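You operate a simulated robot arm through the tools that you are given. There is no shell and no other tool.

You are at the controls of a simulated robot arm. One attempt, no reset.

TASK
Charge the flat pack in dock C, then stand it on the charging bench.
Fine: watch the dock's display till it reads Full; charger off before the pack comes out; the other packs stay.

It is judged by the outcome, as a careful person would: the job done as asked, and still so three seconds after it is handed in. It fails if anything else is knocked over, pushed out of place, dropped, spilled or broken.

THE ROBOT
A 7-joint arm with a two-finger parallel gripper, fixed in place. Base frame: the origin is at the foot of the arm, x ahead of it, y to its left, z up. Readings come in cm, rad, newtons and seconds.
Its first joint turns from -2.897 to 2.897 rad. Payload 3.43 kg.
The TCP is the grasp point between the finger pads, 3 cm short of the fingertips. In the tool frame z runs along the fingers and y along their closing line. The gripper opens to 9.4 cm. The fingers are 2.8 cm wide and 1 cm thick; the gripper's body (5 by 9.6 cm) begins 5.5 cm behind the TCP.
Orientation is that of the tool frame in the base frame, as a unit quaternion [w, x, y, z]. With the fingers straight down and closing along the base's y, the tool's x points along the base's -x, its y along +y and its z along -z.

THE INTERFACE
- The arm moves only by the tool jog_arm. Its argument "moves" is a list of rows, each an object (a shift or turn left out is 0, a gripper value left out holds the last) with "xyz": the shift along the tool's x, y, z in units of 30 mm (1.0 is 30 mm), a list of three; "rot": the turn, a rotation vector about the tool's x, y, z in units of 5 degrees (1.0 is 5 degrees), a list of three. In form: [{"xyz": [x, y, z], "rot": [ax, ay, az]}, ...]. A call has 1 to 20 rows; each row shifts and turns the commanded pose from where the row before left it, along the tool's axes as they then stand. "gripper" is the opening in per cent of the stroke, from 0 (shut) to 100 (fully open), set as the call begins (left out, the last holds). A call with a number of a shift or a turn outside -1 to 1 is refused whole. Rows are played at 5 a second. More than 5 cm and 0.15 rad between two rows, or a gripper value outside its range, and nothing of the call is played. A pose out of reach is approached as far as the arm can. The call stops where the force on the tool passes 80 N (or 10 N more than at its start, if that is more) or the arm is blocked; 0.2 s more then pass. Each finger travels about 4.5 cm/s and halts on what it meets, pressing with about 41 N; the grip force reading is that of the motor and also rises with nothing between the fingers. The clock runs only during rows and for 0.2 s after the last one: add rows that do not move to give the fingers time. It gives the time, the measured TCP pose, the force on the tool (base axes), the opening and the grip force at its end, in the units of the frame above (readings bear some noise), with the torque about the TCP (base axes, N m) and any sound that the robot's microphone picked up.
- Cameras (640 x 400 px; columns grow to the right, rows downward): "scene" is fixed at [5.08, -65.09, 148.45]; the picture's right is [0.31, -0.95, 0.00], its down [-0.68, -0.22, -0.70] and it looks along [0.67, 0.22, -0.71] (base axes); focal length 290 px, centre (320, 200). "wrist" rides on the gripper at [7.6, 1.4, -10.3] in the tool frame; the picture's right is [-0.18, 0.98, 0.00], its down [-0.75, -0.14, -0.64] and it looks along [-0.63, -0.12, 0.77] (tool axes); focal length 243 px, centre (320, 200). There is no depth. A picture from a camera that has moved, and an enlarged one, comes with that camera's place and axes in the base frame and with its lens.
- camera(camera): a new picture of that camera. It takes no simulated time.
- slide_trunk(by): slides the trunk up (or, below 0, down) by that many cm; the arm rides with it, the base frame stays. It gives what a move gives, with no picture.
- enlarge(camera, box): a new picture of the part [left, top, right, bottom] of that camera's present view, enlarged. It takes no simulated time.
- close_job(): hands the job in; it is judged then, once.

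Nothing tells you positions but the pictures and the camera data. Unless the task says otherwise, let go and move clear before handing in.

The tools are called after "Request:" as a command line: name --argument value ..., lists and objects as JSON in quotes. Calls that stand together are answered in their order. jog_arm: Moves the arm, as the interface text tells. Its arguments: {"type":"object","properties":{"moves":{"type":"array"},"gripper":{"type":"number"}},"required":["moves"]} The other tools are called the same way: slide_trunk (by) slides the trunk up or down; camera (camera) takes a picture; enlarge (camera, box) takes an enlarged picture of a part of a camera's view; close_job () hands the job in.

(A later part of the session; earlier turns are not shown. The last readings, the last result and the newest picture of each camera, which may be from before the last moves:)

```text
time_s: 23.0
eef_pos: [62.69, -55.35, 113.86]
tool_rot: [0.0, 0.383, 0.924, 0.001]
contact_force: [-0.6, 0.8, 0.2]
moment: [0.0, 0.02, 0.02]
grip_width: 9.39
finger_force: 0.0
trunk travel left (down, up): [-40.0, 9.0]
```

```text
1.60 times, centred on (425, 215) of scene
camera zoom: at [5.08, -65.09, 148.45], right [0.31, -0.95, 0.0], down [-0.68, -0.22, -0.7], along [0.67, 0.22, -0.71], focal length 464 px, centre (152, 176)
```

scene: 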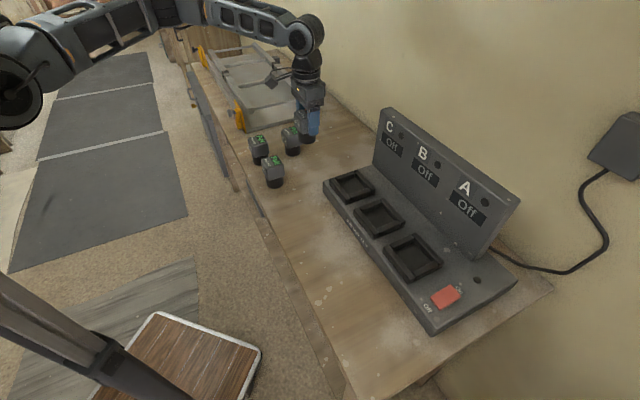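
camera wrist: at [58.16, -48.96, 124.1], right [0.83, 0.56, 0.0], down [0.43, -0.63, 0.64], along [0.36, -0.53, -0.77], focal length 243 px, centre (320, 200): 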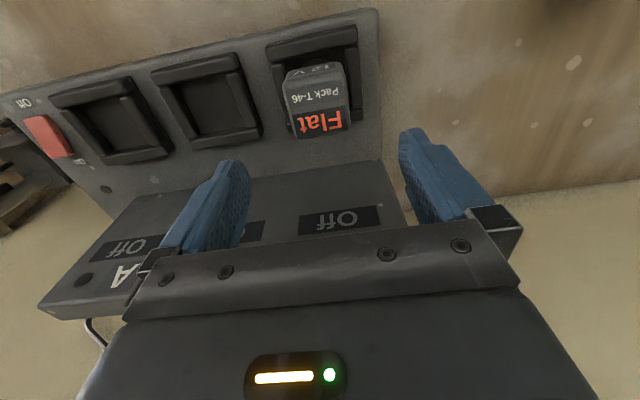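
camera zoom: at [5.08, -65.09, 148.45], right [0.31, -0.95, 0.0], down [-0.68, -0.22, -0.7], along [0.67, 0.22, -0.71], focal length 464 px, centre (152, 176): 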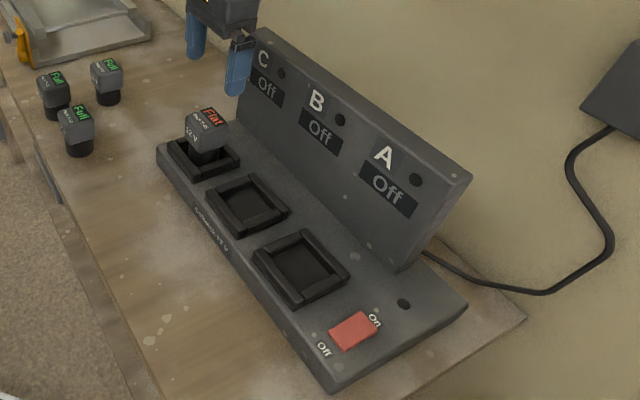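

The pack is seated in dock C and nothing else has moved. Now I'll go to above the switch with the fingers closing.

Request:
jog_arm --moves '[{"xyz": [-0.03, -0.97, 0]}, {"xyz": [-0.03, -0.97, 0]}, {"xyz": [-0.03, -0.97, 0]}, {"xyz": [-0.03, -0.97, 0]}, {"xyz": [-0.03, -0.97, 0]}, {"xyz": [-0.03, -0.97, 0]}, {"xyz": [-0.03, -0.97, 0]}, {"xyz": [-0.03, -0.97, 0]}, {"xyz": [-0.03, -0.97, 0]}, {"xyz": [-0.03, -0.97, 0]}, {"xyz": [-0.03, -0.97, 0]}, {"xyz": [-0.03, -0.97, 0]}, {}]' --gripper 0

Request:
camera --camera "wrist"

Request:
camera --camera "scene"

```text
time_s: 25.8
eef_pos: [38.63, -75.54, 113.5]
tool_rot: [0.0, 0.382, 0.924, -0.001]
contact_force: [1.5, -0.1, 0.1]
moment: [0.01, 0.0, -0.02]
grip_width: 0.03
finger_force: 33.0
out of reach, approached as far as the arm can: row 10, 11, 12
trunk travel left (down, up): [-40.0, 9.0]
```

```text
taken
camera wrist: at [34.16, -69.25, 123.69], right [0.83, 0.56, 0.0], down [0.43, -0.63, 0.64], along [0.36, -0.53, -0.77], focal length 243 px, centre (320, 200)
```

wrist: 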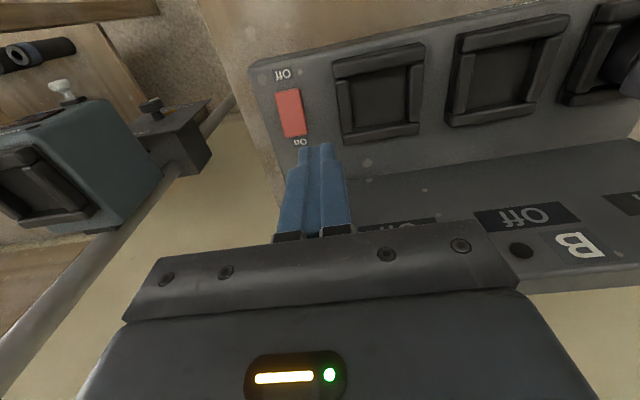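

```text
taken
```

scene: 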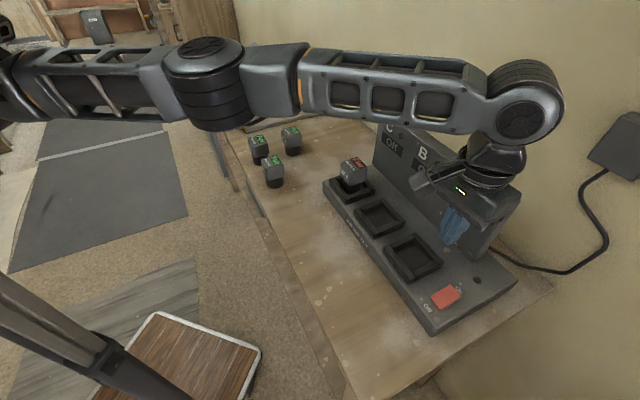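

At this height the last part was out of reach: I'm at (38.6,-75.5) instead of (38.7,-80.9). Reach grows lower down, so I'll descend to TCP z 105. That leaves the fingertips at 102, still well above everything on the deck.

Request:
jog_arm --moves '[{"xyz": [0, 0, 0.7]}, {"xyz": [0, 0, 0.7]}, {"xyz": [0, 0, 0.7]}, {"xyz": [0, 0, 0.7]}, {}]'

Request:
camera --camera "wrist"

Request:
enlarge --camera "scene" --box '[360, 120, 560, 340]'

```text
time_s: 27.0
eef_pos: [38.61, -75.68, 105.03]
tool_rot: [0.001, 0.383, 0.924, 0.0]
contact_force: [-0.2, 0.5, 0.0]
moment: [-0.01, 0.04, -0.02]
grip_width: 0.0
finger_force: 33.3
trunk travel left (down, up): [-40.0, 9.0]
```

```text
taken
camera wrist: at [34.2, -69.25, 115.24], right [0.83, 0.56, 0.0], down [0.43, -0.63, 0.64], along [0.36, -0.53, -0.77], focal length 243 px, centre (320, 200)
```

wrist: 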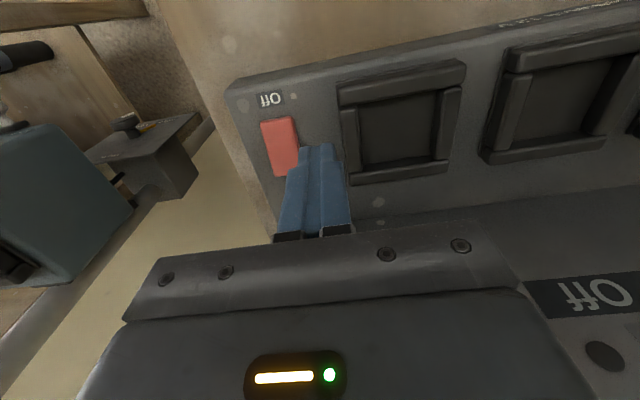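

```text
1.82 times, centred on (460, 230) of scene
camera zoom: at [5.08, -65.09, 148.45], right [0.31, -0.95, 0.0], down [-0.68, -0.22, -0.7], along [0.67, 0.22, -0.71], focal length 527 px, centre (66, 146)
```

zoom: 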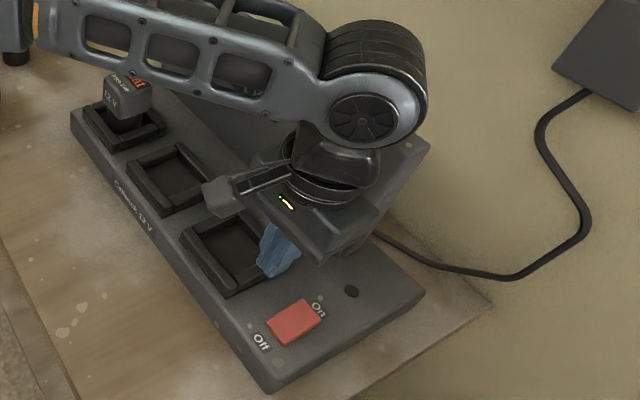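

The arm is now within reach limits here. The rocker centre is about (37.4,-80.1) with the On end toward the wall, so I'll shift over the On half.

Request:
jog_arm --moves '[{"xyz": [-0.3, -0.45, 0.15]}, {"xyz": [-0.3, -0.45, 0.15]}, {"xyz": [-0.35, -0.45, 0.15]}, {"xyz": [-0.37, 0, 0]}, {}]'

Request:
camera --camera "wrist"

Request:
enlarge --camera "scene" --box '[390, 200, 530, 340]'

```text
time_s: 28.2
eef_pos: [38.21, -75.86, 104.6]
tool_rot: [0.0, 0.383, 0.924, 0.0]
contact_force: [0.5, 0.7, -0.4]
moment: [-0.01, 0.04, -0.01]
grip_width: 0.0
finger_force: 33.0
out of reach, approached as far as the arm can: row 1, 2, 3, 4
trunk travel left (down, up): [-40.0, 9.0]
```

```text
taken
camera wrist: at [33.79, -69.44, 114.82], right [0.83, 0.56, 0.0], down [0.43, -0.63, 0.64], along [0.36, -0.53, -0.77], focal length 243 px, centre (320, 200)
```

wrist: 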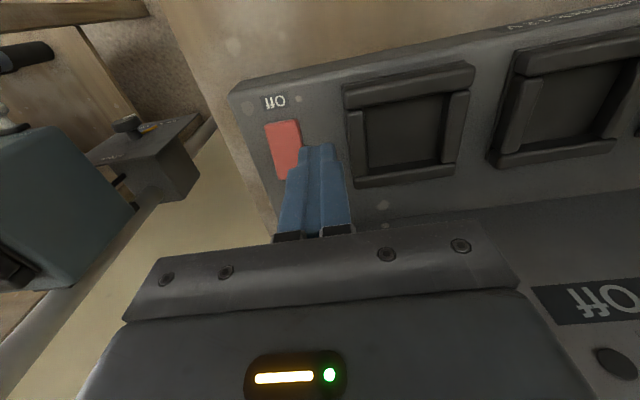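

```text
2.86 times, centred on (460, 270) of scene
camera zoom: at [5.08, -65.09, 148.45], right [0.31, -0.95, 0.0], down [-0.68, -0.22, -0.7], along [0.67, 0.22, -0.71], focal length 828 px, centre (-80, 0)
```

zoom: 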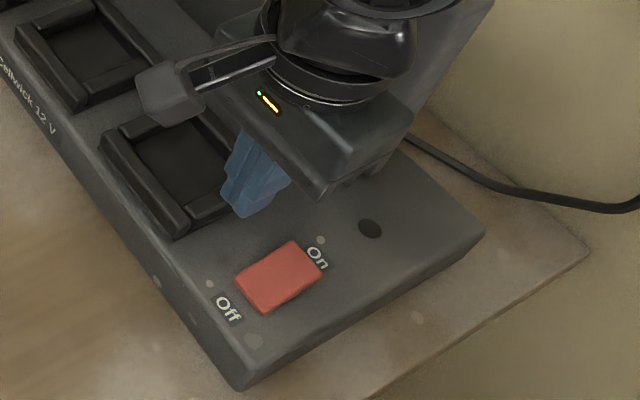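

The arm stalls at about 85 cm from its base here, although the switch is at about 90 cm, so either the tool yaw or the trunk height is limiting. I'll look at the arm's posture before deciding.

Request:
camera --camera "scene"

```text
taken
```

scene: 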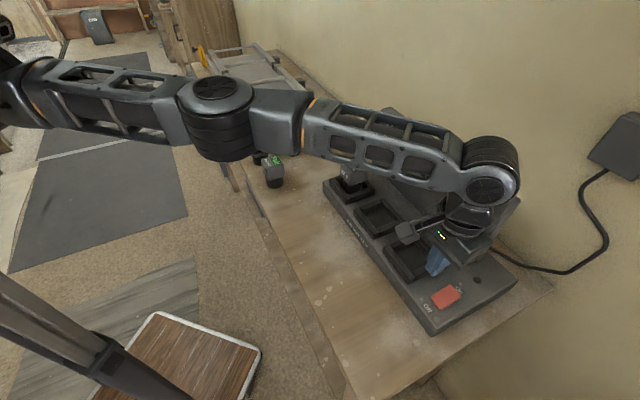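

The arm is nearly straight here, so vertical reach is used up. For pressing, the tool doesn't have to be vertical. I'll tilt the fingers 20° toward the wall, which moves the wrist back toward the robot and gains reach.

Request:
jog_arm --moves '[{"rot": [0, -1, 0]}, {"rot": [0, -1, 0]}, {"rot": [0, -1, 0]}, {"rot": [0, -1, 0]}, {}]'

Request:
camera --camera "wrist"

Request:
enlarge --camera "scene" --box '[390, 120, 550, 340]'

```text
time_s: 29.4
eef_pos: [38.08, -75.77, 104.54]
tool_rot: [0.16, 0.377, 0.91, -0.067]
contact_force: [-0.3, -0.2, 0.8]
moment: [-0.01, 0.02, 0.01]
grip_width: 0.02
finger_force: 33.0
trunk travel left (down, up): [-40.0, 9.0]
```

```text
taken
camera wrist: at [31.58, -67.21, 111.52], right [0.82, 0.57, 0.06], down [0.25, -0.44, 0.86], along [0.52, -0.69, -0.5], focal length 243 px, centre (320, 200)
```

wrist: 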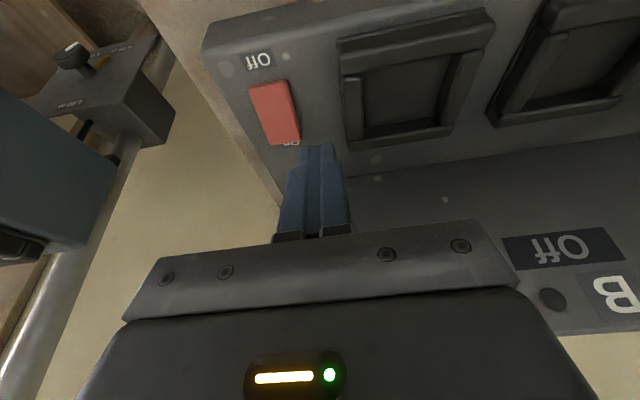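

```text
1.82 times, centred on (470, 230) of scene
camera zoom: at [5.08, -65.09, 148.45], right [0.31, -0.95, 0.0], down [-0.68, -0.22, -0.7], along [0.67, 0.22, -0.71], focal length 527 px, centre (47, 146)
```

zoom: 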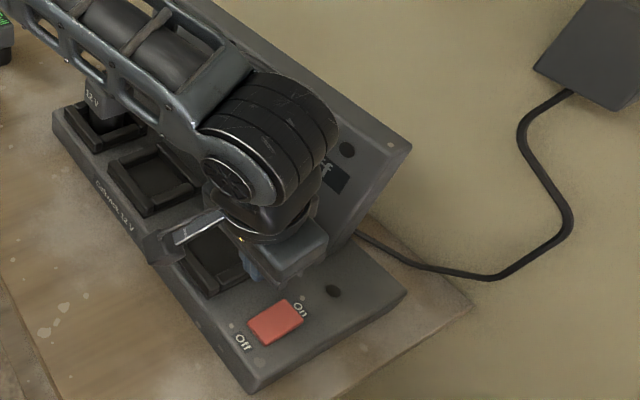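

The tilt worked and freed reach. I'll move the fingertips over the On half, with the tip about 2.5 cm above it.

Request:
jog_arm --moves '[{"xyz": [-0.2, -0.29, 0.4]}, {"xyz": [-0.2, -0.29, 0.4]}, {"xyz": [-0.2, -0.29, 0.4]}, {"xyz": [-0.2, -0.29, 0.4]}, {}]'

Request:
camera --camera "wrist"

Request:
enlarge --camera "scene" --box '[390, 200, 530, 340]'

```text
time_s: 30.6
eef_pos: [38.61, -80.76, 100.85]
tool_rot: [0.161, 0.377, 0.91, -0.066]
contact_force: [0.2, -0.2, 0.0]
moment: [0.02, -0.02, 0.01]
grip_width: 0.0
finger_force: 32.7
out of reach, approached as far as the arm can: row 4
trunk travel left (down, up): [-40.0, 9.0]
```

```text
taken
camera wrist: at [32.01, -72.22, 107.87], right [0.82, 0.57, 0.06], down [0.25, -0.45, 0.86], along [0.52, -0.69, -0.51], focal length 243 px, centre (320, 200)
```

wrist: 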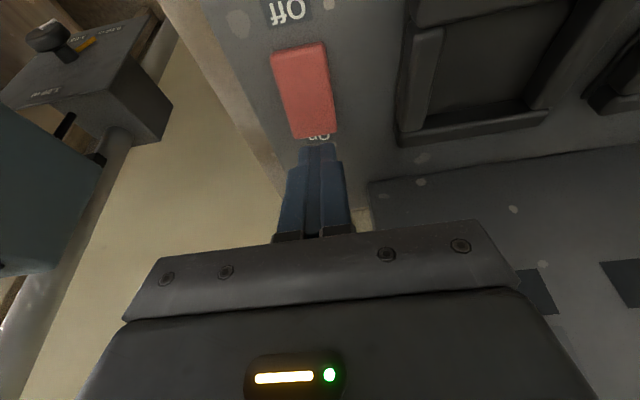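

```text
2.86 times, centred on (460, 270) of scene
camera zoom: at [5.08, -65.09, 148.45], right [0.31, -0.95, 0.0], down [-0.68, -0.22, -0.7], along [0.67, 0.22, -0.71], focal length 828 px, centre (-80, 0)
```

zoom: 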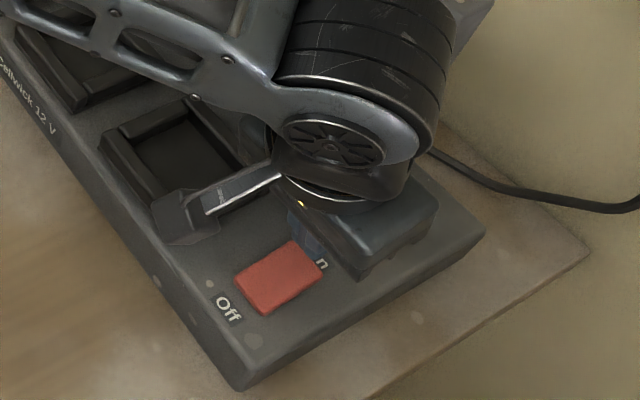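

The tip is right over the On end: the rocker centre is 1.8 cm to the room side, and the contact edge falls 1.5–1.8 cm past the pivot. I'm at the edge of reach, so I'll tilt 5° more for margin and then come straight down in small steps.

Request:
jog_arm --moves '[{"rot": [0, -1, 0]}, {}, {"xyz": [0.0423, 0, 0.0906]}, {"xyz": [0.0423, 0, 0.0906]}, {"xyz": [0.0423, 0, 0.0906]}, {}]'

Request:
camera --camera "wrist"

Request:
enlarge --camera "scene" --box '[390, 200, 530, 340]'

```text
time_s: 32.0
eef_pos: [38.61, -80.88, 99.78]
tool_rot: [0.2, 0.374, 0.902, -0.083]
contact_force: [0.1, 1.0, 0.3]
moment: [0.01, 0.02, 0.0]
grip_width: 0.02
finger_force: 33.6
trunk travel left (down, up): [-40.0, 9.0]
```

```text
taken
camera wrist: at [31.57, -71.85, 105.9], right [0.81, 0.58, 0.08], down [0.19, -0.39, 0.9], along [0.55, -0.72, -0.43], focal length 243 px, centre (320, 200)
```

wrist: 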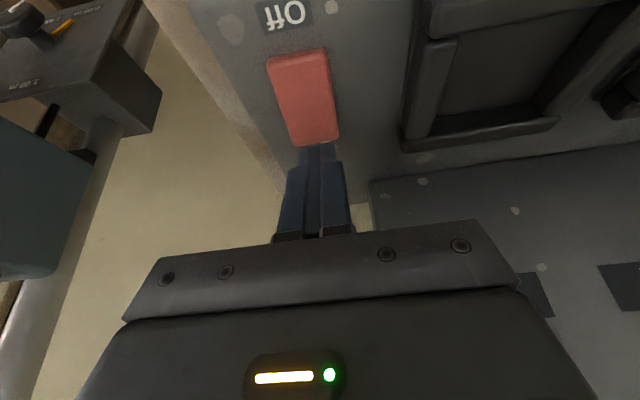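

```text
2.86 times, centred on (460, 270) of scene
camera zoom: at [5.08, -65.09, 148.45], right [0.31, -0.95, 0.0], down [-0.68, -0.22, -0.7], along [0.67, 0.22, -0.71], focal length 828 px, centre (-80, 0)
```

zoom: 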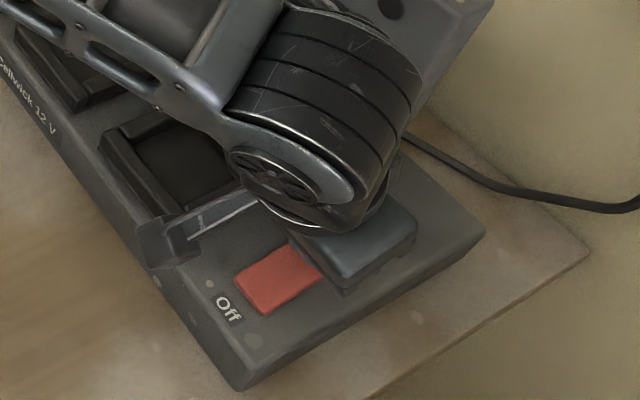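

Request:
enlarge --camera "wrist" --box '[240, 20, 400, 200]'

```text
2.22 times, centred on (320, 110) of wrist
camera zoom: at [31.57, -71.85, 105.9], right [0.81, 0.58, 0.08], down [0.19, -0.39, 0.9], along [0.55, -0.72, -0.43], focal length 539 px, centre (320, 400)
```

zoom: 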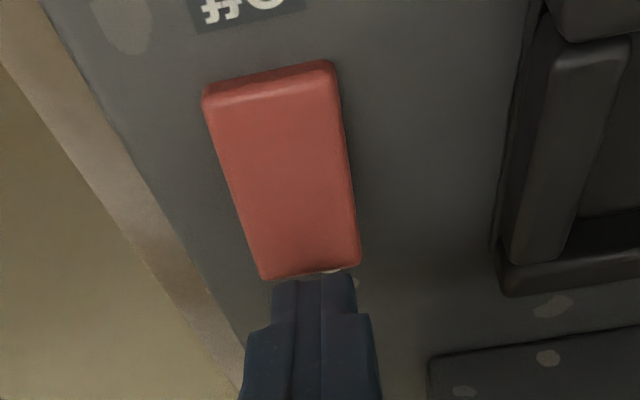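

The fingertip edge overlaps the On end by less than 1 cm. I'll shift 4 mm toward the pivot for a safer contact, then continue down in small steps and listen for the click.

Request:
jog_arm --moves '[{"xyz": [0.121, 0, -0.056]}, {"xyz": [0.0353, 0, 0.0755]}, {"xyz": [0.0353, 0, 0.0755]}, {"xyz": [0.0353, 0, 0.0755]}, {}]'

Request:
enlarge --camera "wrist" --box '[240, 20, 400, 200]'

```text
time_s: 33.2
eef_pos: [38.27, -80.53, 99.13]
tool_rot: [0.2, 0.373, 0.902, -0.082]
contact_force: [1.7, -2.7, 1.0]
moment: [-0.08, -0.03, 0.01]
grip_width: 0.0
finger_force: 33.3
trunk travel left (down, up): [-40.0, 9.0]
```

```text
2.22 times, centred on (320, 110) of wrist
camera zoom: at [31.22, -71.49, 105.16], right [0.81, 0.58, 0.08], down [0.19, -0.39, 0.9], along [0.55, -0.72, -0.43], focal length 539 px, centre (320, 400)
```

zoom: 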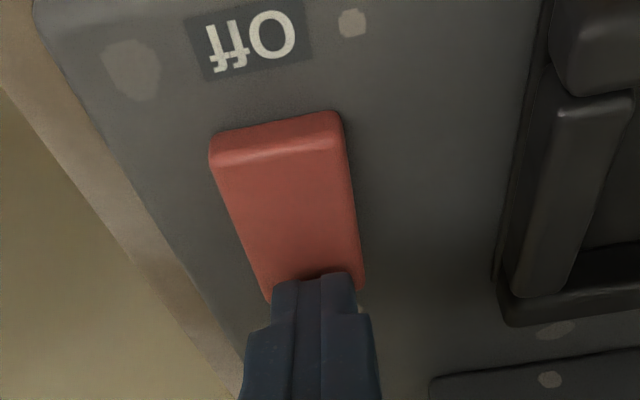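

Contact is starting. A little further down.

Request:
jog_arm --moves '[{"xyz": [0.0353, 0, 0.0755]}, {"xyz": [0.0353, 0, 0.0755]}, {}]'

Request:
enlarge --camera "wrist" --box '[240, 20, 400, 200]'

Request:
camera --camera "scene"

```text
time_s: 34.0
eef_pos: [38.15, -80.36, 98.94]
tool_rot: [0.201, 0.373, 0.902, -0.085]
contact_force: [0.8, 3.2, 23.1]
moment: [0.15, -0.08, 0.18]
grip_width: 0.01
finger_force: 32.8
trunk travel left (down, up): [-40.0, 9.0]
```

```text
2.22 times, centred on (320, 110) of wrist
camera zoom: at [31.22, -71.46, 104.9], right [0.81, 0.58, 0.08], down [0.19, -0.39, 0.9], along [0.55, -0.72, -0.43], focal length 539 px, centre (320, 400)
```

zoom: 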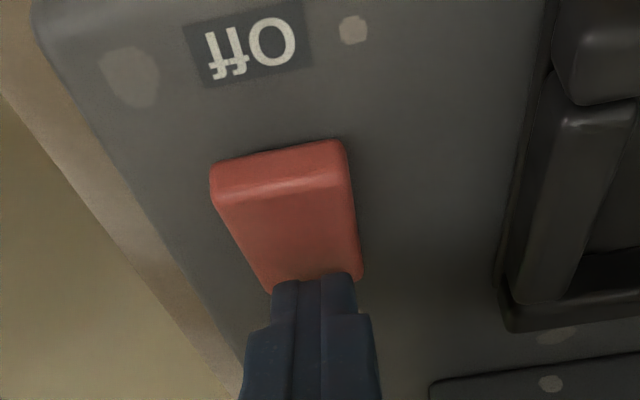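

```text
taken
```

scene: 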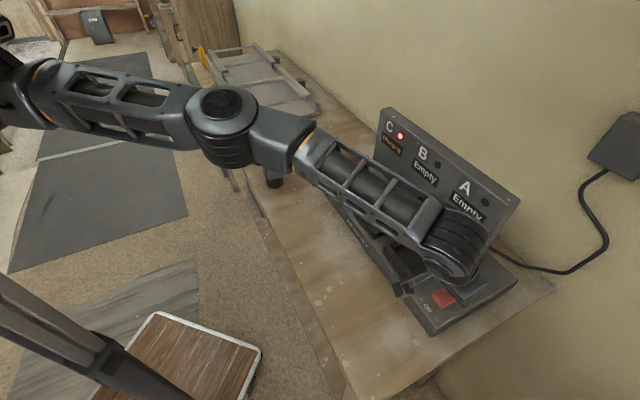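

The charger is on: B and A read Empty and C has a lit lamp. I'll lift off the switch and read C's display.

Request:
jog_arm --moves '[{"xyz": [-0.0705, 0, -0.151]}, {"xyz": [-0.2115, 0, -0.453]}, {"xyz": [-0.2115, 0, -0.453]}, {"xyz": [-0.2115, 0, -0.453]}, {"xyz": [-0.2115, 0, -0.453]}]'

Request:
enlarge --camera "scene" --box '[370, 100, 520, 230]'

Request:
camera --camera "wrist"

```text
time_s: 35.2
eef_pos: [38.08, -80.26, 105.21]
tool_rot: [0.199, 0.374, 0.902, -0.082]
contact_force: [0.0, -0.6, 1.1]
moment: [0.01, 0.03, 0.03]
grip_width: 0.0
finger_force: 32.8
trunk travel left (down, up): [-40.0, 9.0]
```

```text
3.08 times, centred on (445, 165) of scene
camera zoom: at [5.08, -65.09, 148.45], right [0.31, -0.95, 0.0], down [-0.68, -0.22, -0.7], along [0.67, 0.22, -0.71], focal length 892 px, centre (-65, 308)
```

zoom: 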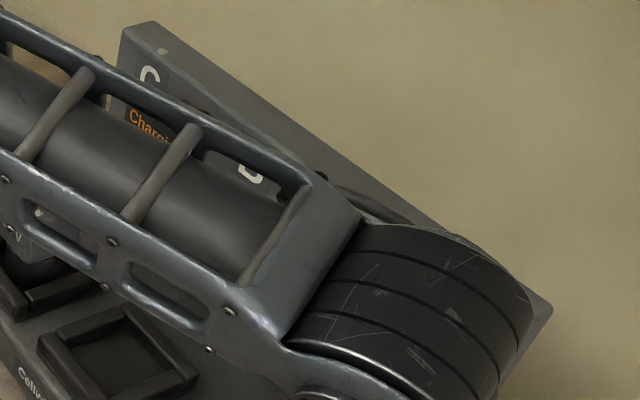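

```text
taken
camera wrist: at [31.07, -71.48, 111.23], right [0.81, 0.58, 0.08], down [0.19, -0.39, 0.9], along [0.55, -0.72, -0.43], focal length 243 px, centre (320, 200)
```

wrist: 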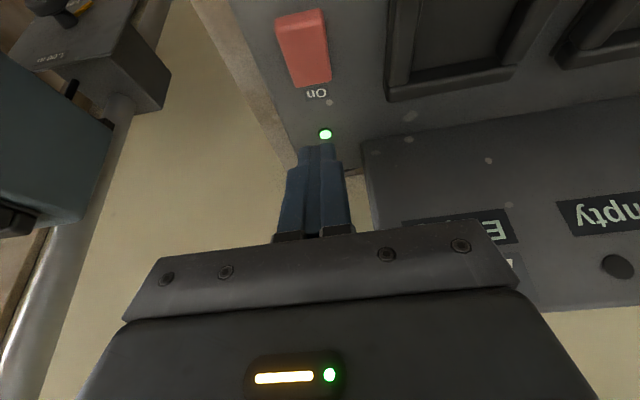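

C reads Charging (orange) and the green power lamp is on. While it charges I'll move to hover above the Off end, keeping the arm low so the scene camera can see dock C's display.

Request:
jog_arm --moves '[{"xyz": [0.4, 0, 0.154]}, {"xyz": [0.4, 0, 0.154]}, {"xyz": [0.4, 0, 0.154]}, {"xyz": [0.4, 0, 0.154]}, {}]'

Request:
enlarge --camera "scene" --box '[320, 100, 520, 340]'

Request:
camera --camera "wrist"

```text
time_s: 36.4
eef_pos: [35.62, -77.81, 101.43]
tool_rot: [0.199, 0.374, 0.902, -0.083]
contact_force: [-0.7, 0.3, 0.2]
moment: [-0.03, -0.01, 0.01]
grip_width: 0.0
finger_force: 32.8
trunk travel left (down, up): [-40.0, 9.0]
```

```text
1.67 times, centred on (420, 220) of scene
camera zoom: at [5.08, -65.09, 148.45], right [0.31, -0.95, 0.0], down [-0.68, -0.22, -0.7], along [0.67, 0.22, -0.71], focal length 483 px, centre (153, 167)
```

zoom: 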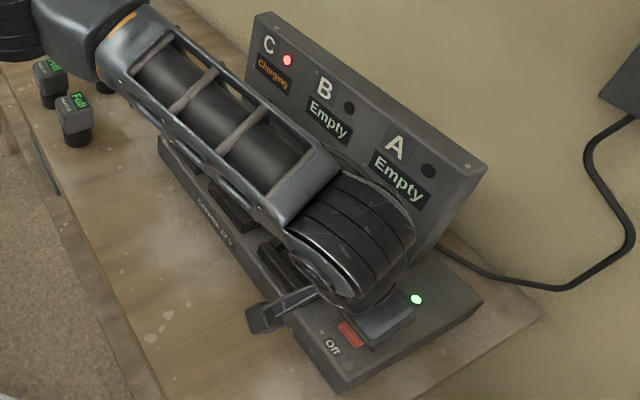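

```text
taken
camera wrist: at [28.64, -68.86, 107.47], right [0.81, 0.58, 0.08], down [0.19, -0.39, 0.9], along [0.55, -0.72, -0.43], focal length 243 px, centre (320, 200)
```

wrist: 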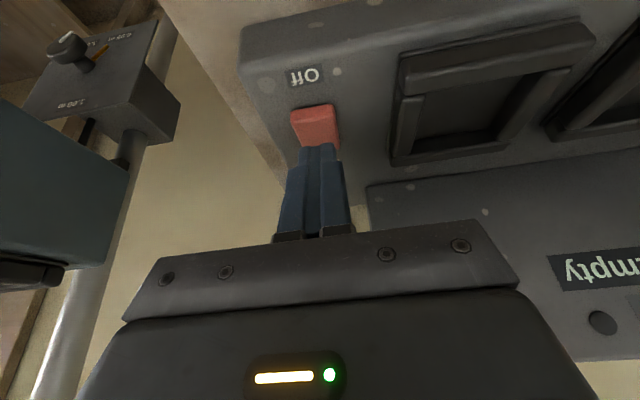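

C reads Charging, clearly visible, and my fingertip hovers over the Off end about 7 mm inside its edge. Now I wait and watch the display.

Request:
jog_arm --moves '[{}, {}, {}, {}, {}, {}, {}, {}, {}, {}, {}, {}, {}, {}, {}, {}, {}, {}, {}, {}]'

Request:
enlarge --camera "scene" --box '[370, 100, 470, 180]'

```text
time_s: 40.6
eef_pos: [35.7, -77.86, 101.54]
tool_rot: [0.2, 0.374, 0.902, -0.083]
contact_force: [-0.5, -0.3, -0.3]
moment: [0.02, -0.01, 0.03]
grip_width: 0.01
finger_force: 32.7
trunk travel left (down, up): [-40.0, 9.0]
```

```text
5.00 times, centred on (420, 140) of scene
camera zoom: at [5.08, -65.09, 148.45], right [0.31, -0.95, 0.0], down [-0.68, -0.22, -0.7], along [0.67, 0.22, -0.71], focal length 1450 px, centre (-180, 500)
```

zoom: 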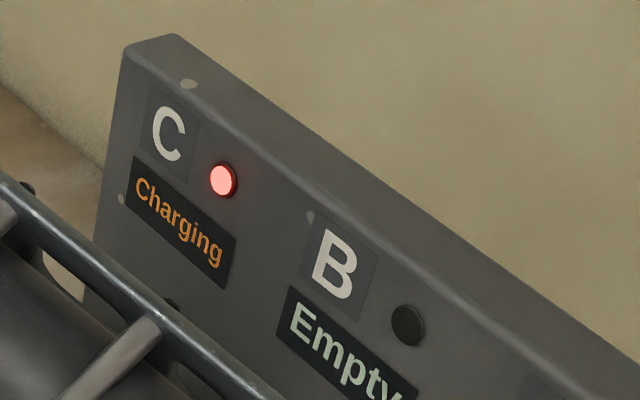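

Still Charging. I keep waiting.

Request:
jog_arm --moves '[{}, {}, {}, {}, {}, {}, {}, {}, {}, {}, {}, {}, {}, {}, {}, {}, {}, {}, {}, {}]'

Request:
enlarge --camera "scene" --box '[370, 100, 470, 180]'

```text
time_s: 44.8
eef_pos: [35.68, -77.84, 101.6]
tool_rot: [0.199, 0.374, 0.902, -0.083]
contact_force: [-1.1, -0.8, -0.6]
moment: [0.03, -0.02, -0.02]
grip_width: 0.01
finger_force: 32.9
trunk travel left (down, up): [-40.0, 9.0]
```

```text
5.00 times, centred on (420, 140) of scene
camera zoom: at [5.08, -65.09, 148.45], right [0.31, -0.95, 0.0], down [-0.68, -0.22, -0.7], along [0.67, 0.22, -0.71], focal length 1450 px, centre (-180, 500)
```

zoom: 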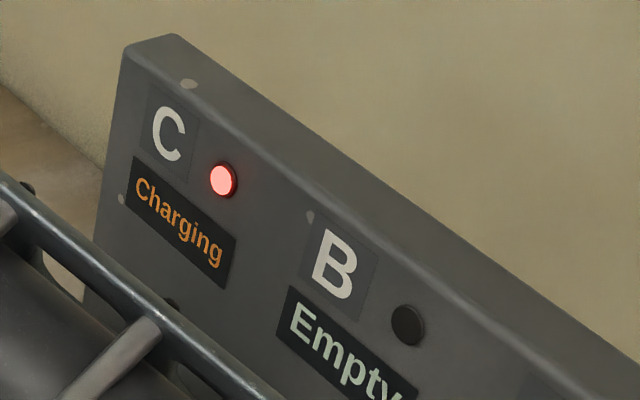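

Still Charging. I continue to wait.

Request:
jog_arm --moves '[{}, {}, {}, {}, {}, {}, {}, {}, {}, {}, {}, {}, {}, {}, {}, {}, {}, {}, {}, {}]'

Request:
enlarge --camera "scene" --box '[370, 100, 470, 180]'

```text
time_s: 49.0
eef_pos: [35.62, -77.89, 101.58]
tool_rot: [0.199, 0.373, 0.902, -0.083]
contact_force: [0.2, -0.1, 0.6]
moment: [0.0, 0.0, 0.01]
grip_width: 0.0
finger_force: 32.4
trunk travel left (down, up): [-40.0, 9.0]
```

```text
5.00 times, centred on (420, 140) of scene
camera zoom: at [5.08, -65.09, 148.45], right [0.31, -0.95, 0.0], down [-0.68, -0.22, -0.7], along [0.67, 0.22, -0.71], focal length 1450 px, centre (-180, 500)
```

zoom: 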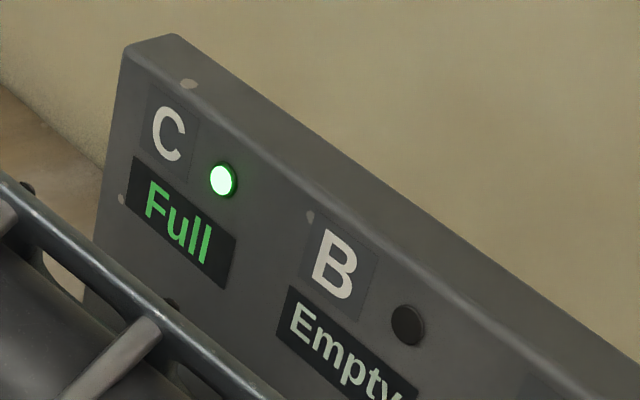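

Dock C reads Full with a green lamp. Now I switch the charger off: down onto the Off end.

Request:
jog_arm --moves '[{"xyz": [0.0564, 0, 0.1208]}, {"xyz": [0.0564, 0, 0.1208]}, {"xyz": [0.0564, 0, 0.1208]}, {"xyz": [0.0564, 0, 0.1208]}, {"xyz": [0.0353, 0, 0.0755]}, {}]'

Request:
enlarge --camera "wrist" --box '[240, 20, 400, 200]'

Request:
enlarge --camera "scene" --box '[370, 100, 530, 340]'

```text
time_s: 50.4
eef_pos: [35.55, -77.87, 99.67]
tool_rot: [0.2, 0.374, 0.902, -0.083]
contact_force: [-0.2, -0.7, -0.1]
moment: [0.01, -0.03, 0.0]
grip_width: 0.01
finger_force: 32.8
trunk travel left (down, up): [-40.0, 9.0]
```

```text
2.22 times, centred on (320, 110) of wrist
camera zoom: at [28.59, -68.89, 105.56], right [0.81, 0.58, 0.08], down [0.19, -0.39, 0.9], along [0.55, -0.72, -0.43], focal length 539 px, centre (320, 400)
```

zoom: 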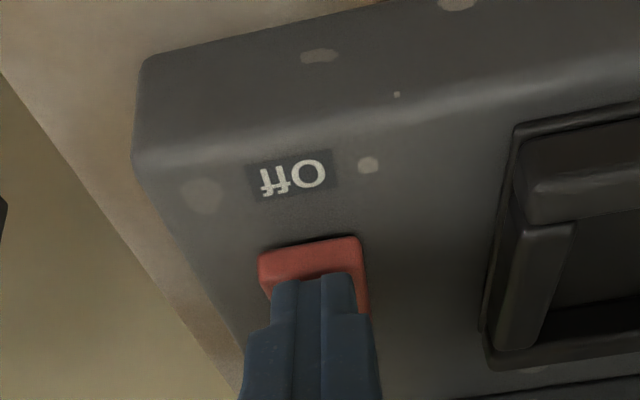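

```text
1.67 times, centred on (450, 220) of scene
camera zoom: at [5.08, -65.09, 148.45], right [0.31, -0.95, 0.0], down [-0.68, -0.22, -0.7], along [0.67, 0.22, -0.71], focal length 483 px, centre (103, 167)
```

zoom: 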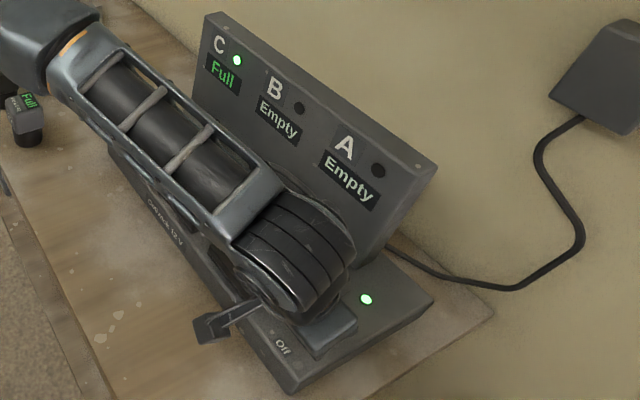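

The tip is just above the raised Off end with no contact yet. I'll continue in small steps.

Request:
jog_arm --moves '[{"xyz": [0.0353, 0, 0.0755]}, {"xyz": [0.0353, 0, 0.0755]}, {"xyz": [0.0353, 0, 0.0755]}, {}]'

Request:
enlarge --camera "scene" --box '[370, 100, 530, 340]'

Request:
enlarge --camera "wrist" --box '[240, 20, 400, 200]'

```text
time_s: 51.4
eef_pos: [35.6, -77.95, 98.75]
tool_rot: [0.2, 0.374, 0.902, -0.083]
contact_force: [0.5, 0.6, -0.8]
moment: [0.03, 0.03, -0.02]
grip_width: 0.0
finger_force: 32.0
trunk travel left (down, up): [-40.0, 9.0]
```

```text
1.67 times, centred on (450, 220) of scene
camera zoom: at [5.08, -65.09, 148.45], right [0.31, -0.95, 0.0], down [-0.68, -0.22, -0.7], along [0.67, 0.22, -0.71], focal length 483 px, centre (103, 167)
```

zoom: 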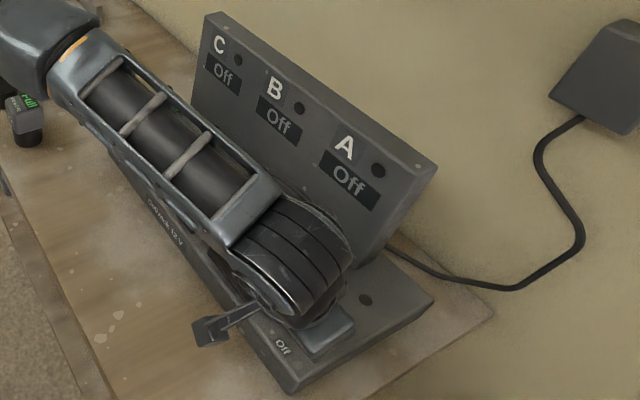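

```text
2.22 times, centred on (320, 110) of wrist
camera zoom: at [28.66, -68.88, 104.86], right [0.81, 0.58, 0.08], down [0.19, -0.39, 0.9], along [0.55, -0.72, -0.43], focal length 539 px, centre (320, 400)
```

zoom: 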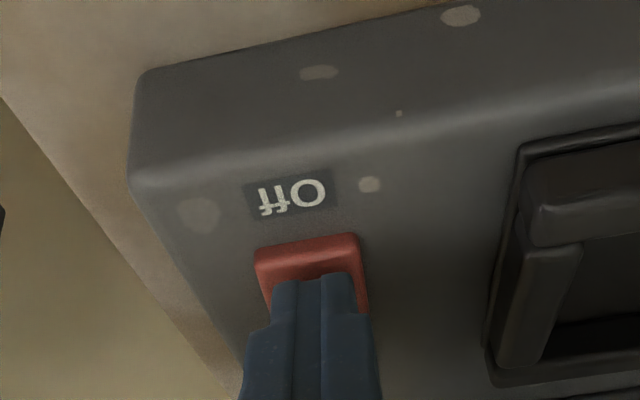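

All displays read Off, so the charger is off. I'll lift clear, move back along the charger toward dock C, and straighten the tool to vertical.

Request:
jog_arm --moves '[{"xyz": [-0.0705, 0, -0.151]}, {"xyz": [-0.2115, 0, -0.453]}, {"xyz": [-0.2115, 0, -0.453]}, {"xyz": [-0.2115, 0, -0.453]}, {"xyz": [-0.2115, 0, -0.453]}, {"xyz": [-0.2115, 0, -0.453]}, {"xyz": [-0.2115, 0, -0.453]}, {"xyz": [-0.2115, 0, -0.453]}, {"xyz": [-0.2115, 0, -0.453]}, {"xyz": [-0.2115, 0, -0.453]}, {"xyz": [0, 0.8, 0]}, {"xyz": [0, 0.8, 0]}, {"xyz": [0, 0.8, 0]}, {"xyz": [0, 0.8, 0]}, {}]'

Request:
camera --camera "scene"

Request:
camera --camera "wrist"

```text
time_s: 54.6
eef_pos: [42.56, -71.38, 112.63]
tool_rot: [0.2, 0.373, 0.902, -0.083]
contact_force: [-0.1, -0.6, 0.5]
moment: [0.01, -0.01, 0.0]
grip_width: 0.0
finger_force: 33.4
trunk travel left (down, up): [-40.0, 9.0]
```

```text
taken
```

scene: 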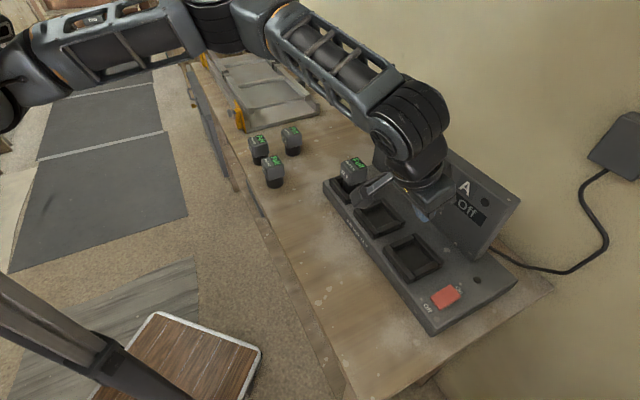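

```text
taken
camera wrist: at [35.5, -62.37, 118.6], right [0.81, 0.58, 0.08], down [0.19, -0.39, 0.9], along [0.55, -0.72, -0.43], focal length 243 px, centre (320, 200)
```

wrist: 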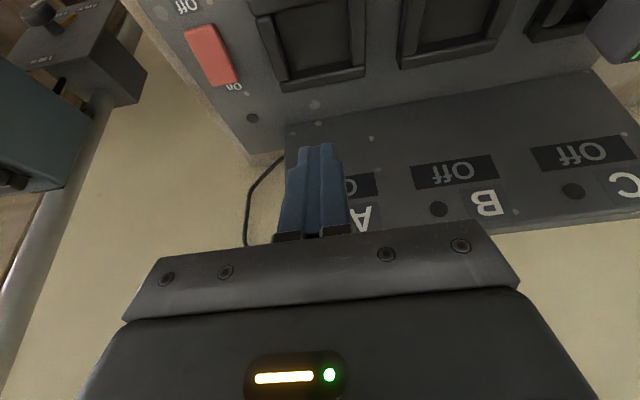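

The pack in dock C now shows green. I'll straighten the tool, open the gripper, and go back over dock C at height.

Request:
jog_arm --moves '[{"rot": [0, 1, 0]}, {"rot": [0, 1, 0]}, {"rot": [0, 1, 0]}, {"rot": [0, 1, 0]}, {"rot": [0, 1, 0]}, {"xyz": [0, 0, -0.5]}, {"xyz": [-0.1, 0.94, 0]}, {"xyz": [-0.1, 0.94, 0]}, {"xyz": [-0.1, 0.94, 0]}, {"xyz": [-0.1, 0.94, 0]}, {"xyz": [-0.1, 0.94, 0]}, {"xyz": [-0.1, 0.94, 0]}, {"xyz": [-0.1, 0.94, 0]}, {"xyz": [-0.1, 0.94, 0]}, {"xyz": [-0.1, 0.94, 0]}, {}]' --gripper 100

Request:
camera --camera "scene"

Request:
camera --camera "wrist"

```text
time_s: 58.0
eef_pos: [62.25, -54.92, 114.36]
tool_rot: [0.001, 0.382, 0.924, -0.001]
contact_force: [-0.2, 1.1, -0.3]
moment: [0.0, -0.02, 0.0]
grip_width: 9.4
finger_force: 0.1
trunk travel left (down, up): [-40.0, 9.0]
```

```text
taken
```

scene: 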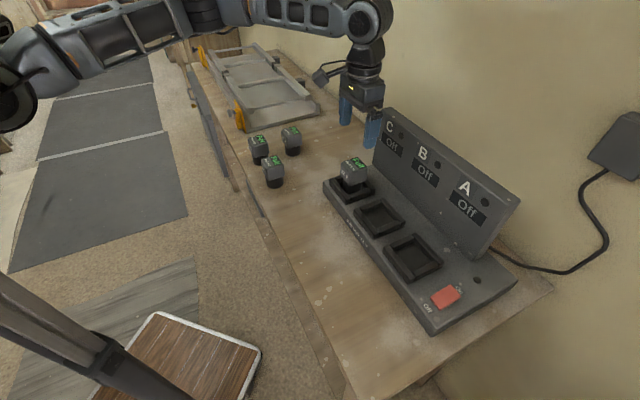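

```text
taken
camera wrist: at [57.78, -48.54, 124.6], right [0.83, 0.56, 0.0], down [0.43, -0.63, 0.64], along [0.36, -0.53, -0.77], focal length 243 px, centre (320, 200)
```

wrist: 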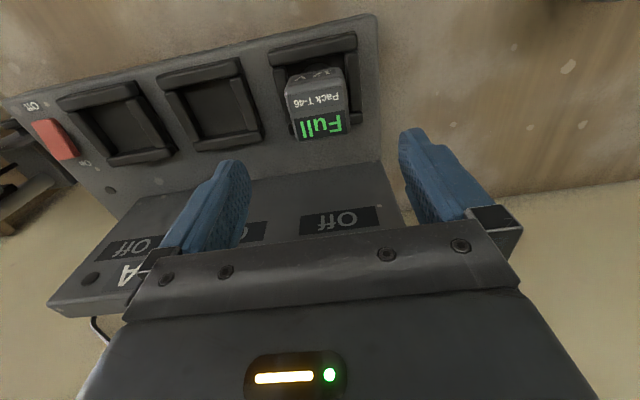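

The pack reads Full on its label and the charger is off. I'll make a small alignment and come down to just above the pack.

Request:
jog_arm --moves '[{"xyz": [-0.17, -0.04, 0]}, {"xyz": [0, 0, 0.65]}, {"xyz": [0, 0, 0.65]}, {"xyz": [0, 0, 0.65]}, {"xyz": [0, 0, 0.65]}, {}]'

Request:
camera --camera "wrist"

Request:
enlarge --camera "scene" --box '[315, 80, 435, 220]'

```text
time_s: 59.4
eef_pos: [62.43, -55.54, 106.42]
tool_rot: [0.0, 0.383, 0.924, 0.0]
contact_force: [-0.5, 0.0, 0.8]
moment: [0.0, 0.03, 0.03]
grip_width: 9.38
finger_force: 0.1
trunk travel left (down, up): [-40.0, 9.0]
```

```text
taken
camera wrist: at [58.03, -49.12, 116.68], right [0.83, 0.56, 0.0], down [0.43, -0.63, 0.64], along [0.36, -0.53, -0.77], focal length 243 px, centre (320, 200)
```

wrist: 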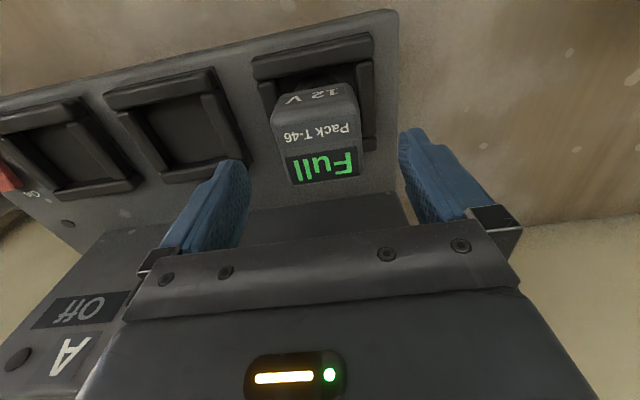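

```text
2.86 times, centred on (375, 150) of scene
camera zoom: at [5.08, -65.09, 148.45], right [0.31, -0.95, 0.0], down [-0.68, -0.22, -0.7], along [0.67, 0.22, -0.71], focal length 828 px, centre (163, 343)
```

zoom: 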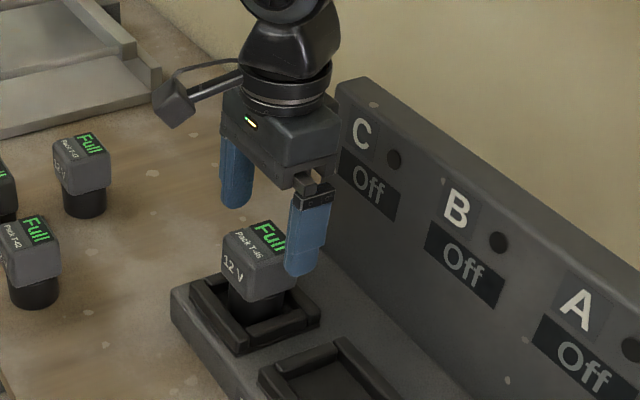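

The alignment is good to within about 1 mm. I'll descend to the earlier grip height and close.

Request:
jog_arm --moves '[{"xyz": [-0.02, 0, 0.42]}, {"xyz": [0, 0, 0.42]}, {"xyz": [0, 0, 0.42]}, {"xyz": [0, 0, 0.42]}, {}]'

Request:
camera --camera "wrist"

```text
time_s: 60.6
eef_pos: [62.64, -55.54, 101.69]
tool_rot: [0.0, 0.383, 0.924, 0.0]
contact_force: [-0.1, -0.4, 0.4]
moment: [-0.02, -0.01, -0.03]
grip_width: 9.39
finger_force: 0.0
trunk travel left (down, up): [-40.0, 9.0]
```

```text
taken
camera wrist: at [58.2, -49.11, 111.78], right [0.83, 0.56, 0.0], down [0.43, -0.63, 0.64], along [0.36, -0.53, -0.77], focal length 243 px, centre (320, 200)
```

wrist: 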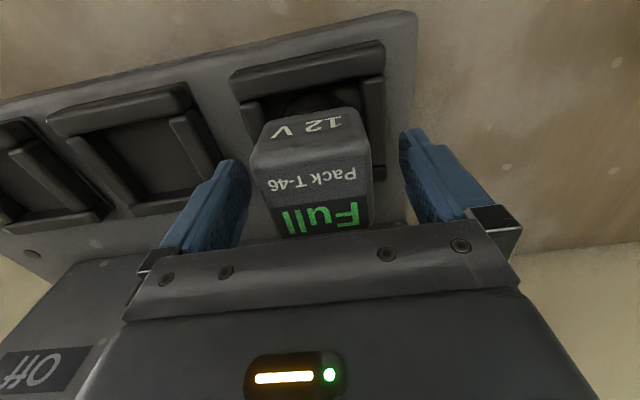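

Request:
jog_arm --moves '[{"xyz": [0, 0, 0.1]}, {}]'

Request:
jog_arm --moves '[{}, {}, {}, {}, {}, {}]' --gripper 0

Request:
camera --camera "wrist"

Request:
enlarge --camera "scene" --box '[240, 80, 440, 260]'

```text
time_s: 61.2
eef_pos: [62.66, -55.52, 101.27]
tool_rot: [0.0, 0.383, 0.924, 0.0]
contact_force: [0.6, -0.4, 0.7]
moment: [-0.06, 0.02, 0.0]
grip_width: 9.41
finger_force: 0.0
trunk travel left (down, up): [-40.0, 9.0]
```

```text
time_s: 62.6
eef_pos: [62.73, -55.55, 101.18]
tool_rot: [0.0, 0.383, 0.924, 0.0]
contact_force: [0.1, -0.9, 0.4]
moment: [0.04, 0.04, 0.03]
grip_width: 5.81
finger_force: 40.8
trunk travel left (down, up): [-40.0, 9.0]
```

```text
taken
camera wrist: at [58.2, -49.15, 111.45], right [0.83, 0.56, 0.0], down [0.43, -0.63, 0.64], along [0.36, -0.53, -0.77], focal length 243 px, centre (320, 200)
```

wrist: 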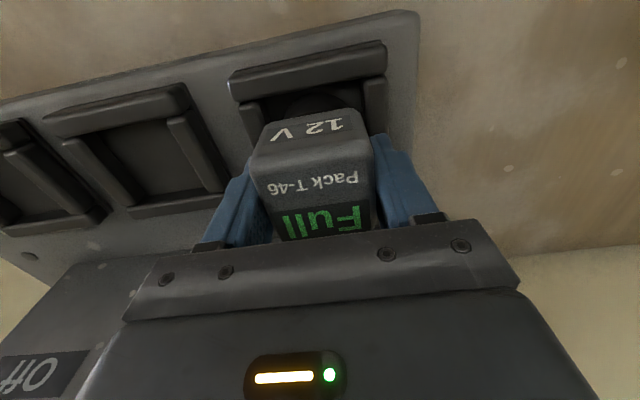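

```text
2.22 times, centred on (340, 170) of scene
camera zoom: at [5.08, -65.09, 148.45], right [0.31, -0.95, 0.0], down [-0.68, -0.22, -0.7], along [0.67, 0.22, -0.71], focal length 644 px, centre (276, 267)
```

zoom: 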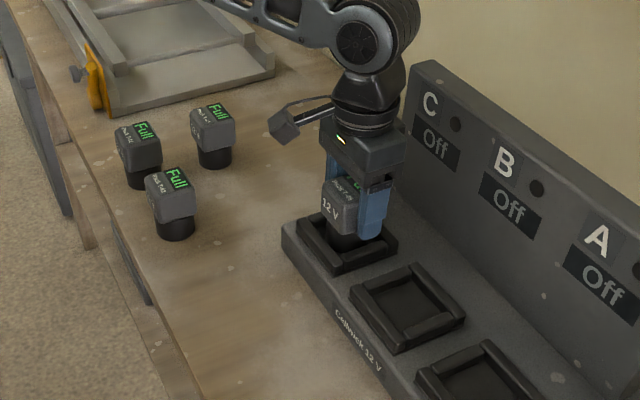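

Gripped at 5.8 cm. Now I'll lift the pack straight out of the dock.

Request:
jog_arm --moves '[{"xyz": [0, 0, -0.1]}, {"xyz": [0, 0, -0.25]}, {"xyz": [0, 0, -0.4]}, {"xyz": [0, 0, -0.6]}, {"xyz": [0, 0, -0.7]}, {"xyz": [0, 0, -0.7]}, {}]'

Request:
enlarge --camera "scene" --box '[240, 60, 440, 260]'

```text
time_s: 64.2
eef_pos: [62.55, -55.43, 109.43]
tool_rot: [-0.001, 0.382, 0.924, 0.0]
contact_force: [0.1, 0.7, -3.1]
moment: [-0.01, 0.0, -0.02]
grip_width: 5.82
finger_force: 40.7
trunk travel left (down, up): [-40.0, 9.0]
```

```text
2.00 times, centred on (340, 160) of scene
camera zoom: at [5.08, -65.09, 148.45], right [0.31, -0.95, 0.0], down [-0.68, -0.22, -0.7], along [0.67, 0.22, -0.71], focal length 580 px, centre (280, 280)
```

zoom: 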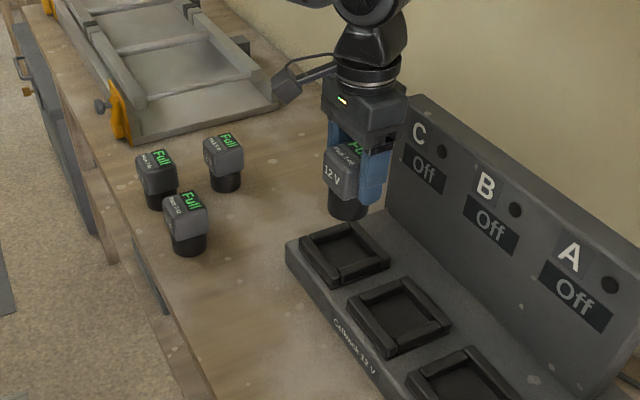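

The pack is out of the dock and the charger was left undisturbed. I'll carry it back to its free spot on the bench, about (71.0,-39.6).

Request:
jog_arm --moves '[{"xyz": [0.25, 0.815, 0]}, {"xyz": [0.25, 0.815, 0]}, {"xyz": [0.25, 0.815, 0]}, {"xyz": [0.25, 0.815, 0]}, {"xyz": [0.25, 0.815, 0]}, {"xyz": [0.25, 0.815, 0]}, {"xyz": [0.25, 0.815, 0]}, {}]'

Request:
camera --camera "wrist"

Request:
enlarge --camera "scene" --box '[230, 60, 400, 220]'

```text
time_s: 66.0
eef_pos: [70.74, -39.55, 109.22]
tool_rot: [0.0, 0.382, 0.924, 0.0]
contact_force: [0.0, 0.5, -3.2]
moment: [0.0, -0.04, -0.04]
grip_width: 5.8
finger_force: 41.2
trunk travel left (down, up): [-40.0, 9.0]
```

```text
taken
camera wrist: at [66.32, -33.12, 119.48], right [0.83, 0.56, 0.0], down [0.43, -0.63, 0.64], along [0.36, -0.53, -0.77], focal length 243 px, centre (320, 200)
```

wrist: 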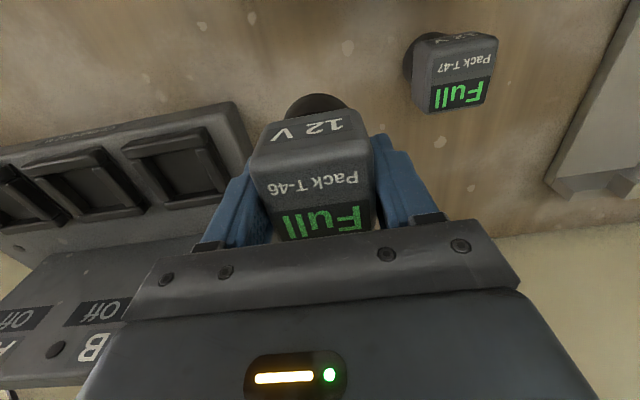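

```text
2.50 times, centred on (315, 140) of scene
camera zoom: at [5.08, -65.09, 148.45], right [0.31, -0.95, 0.0], down [-0.68, -0.22, -0.7], along [0.67, 0.22, -0.71], focal length 725 px, centre (332, 350)
```

zoom: 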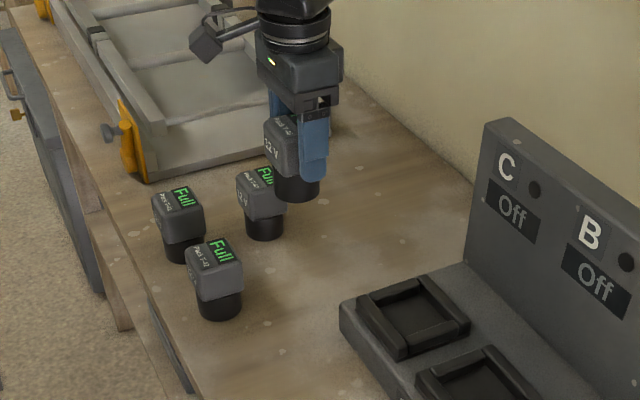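

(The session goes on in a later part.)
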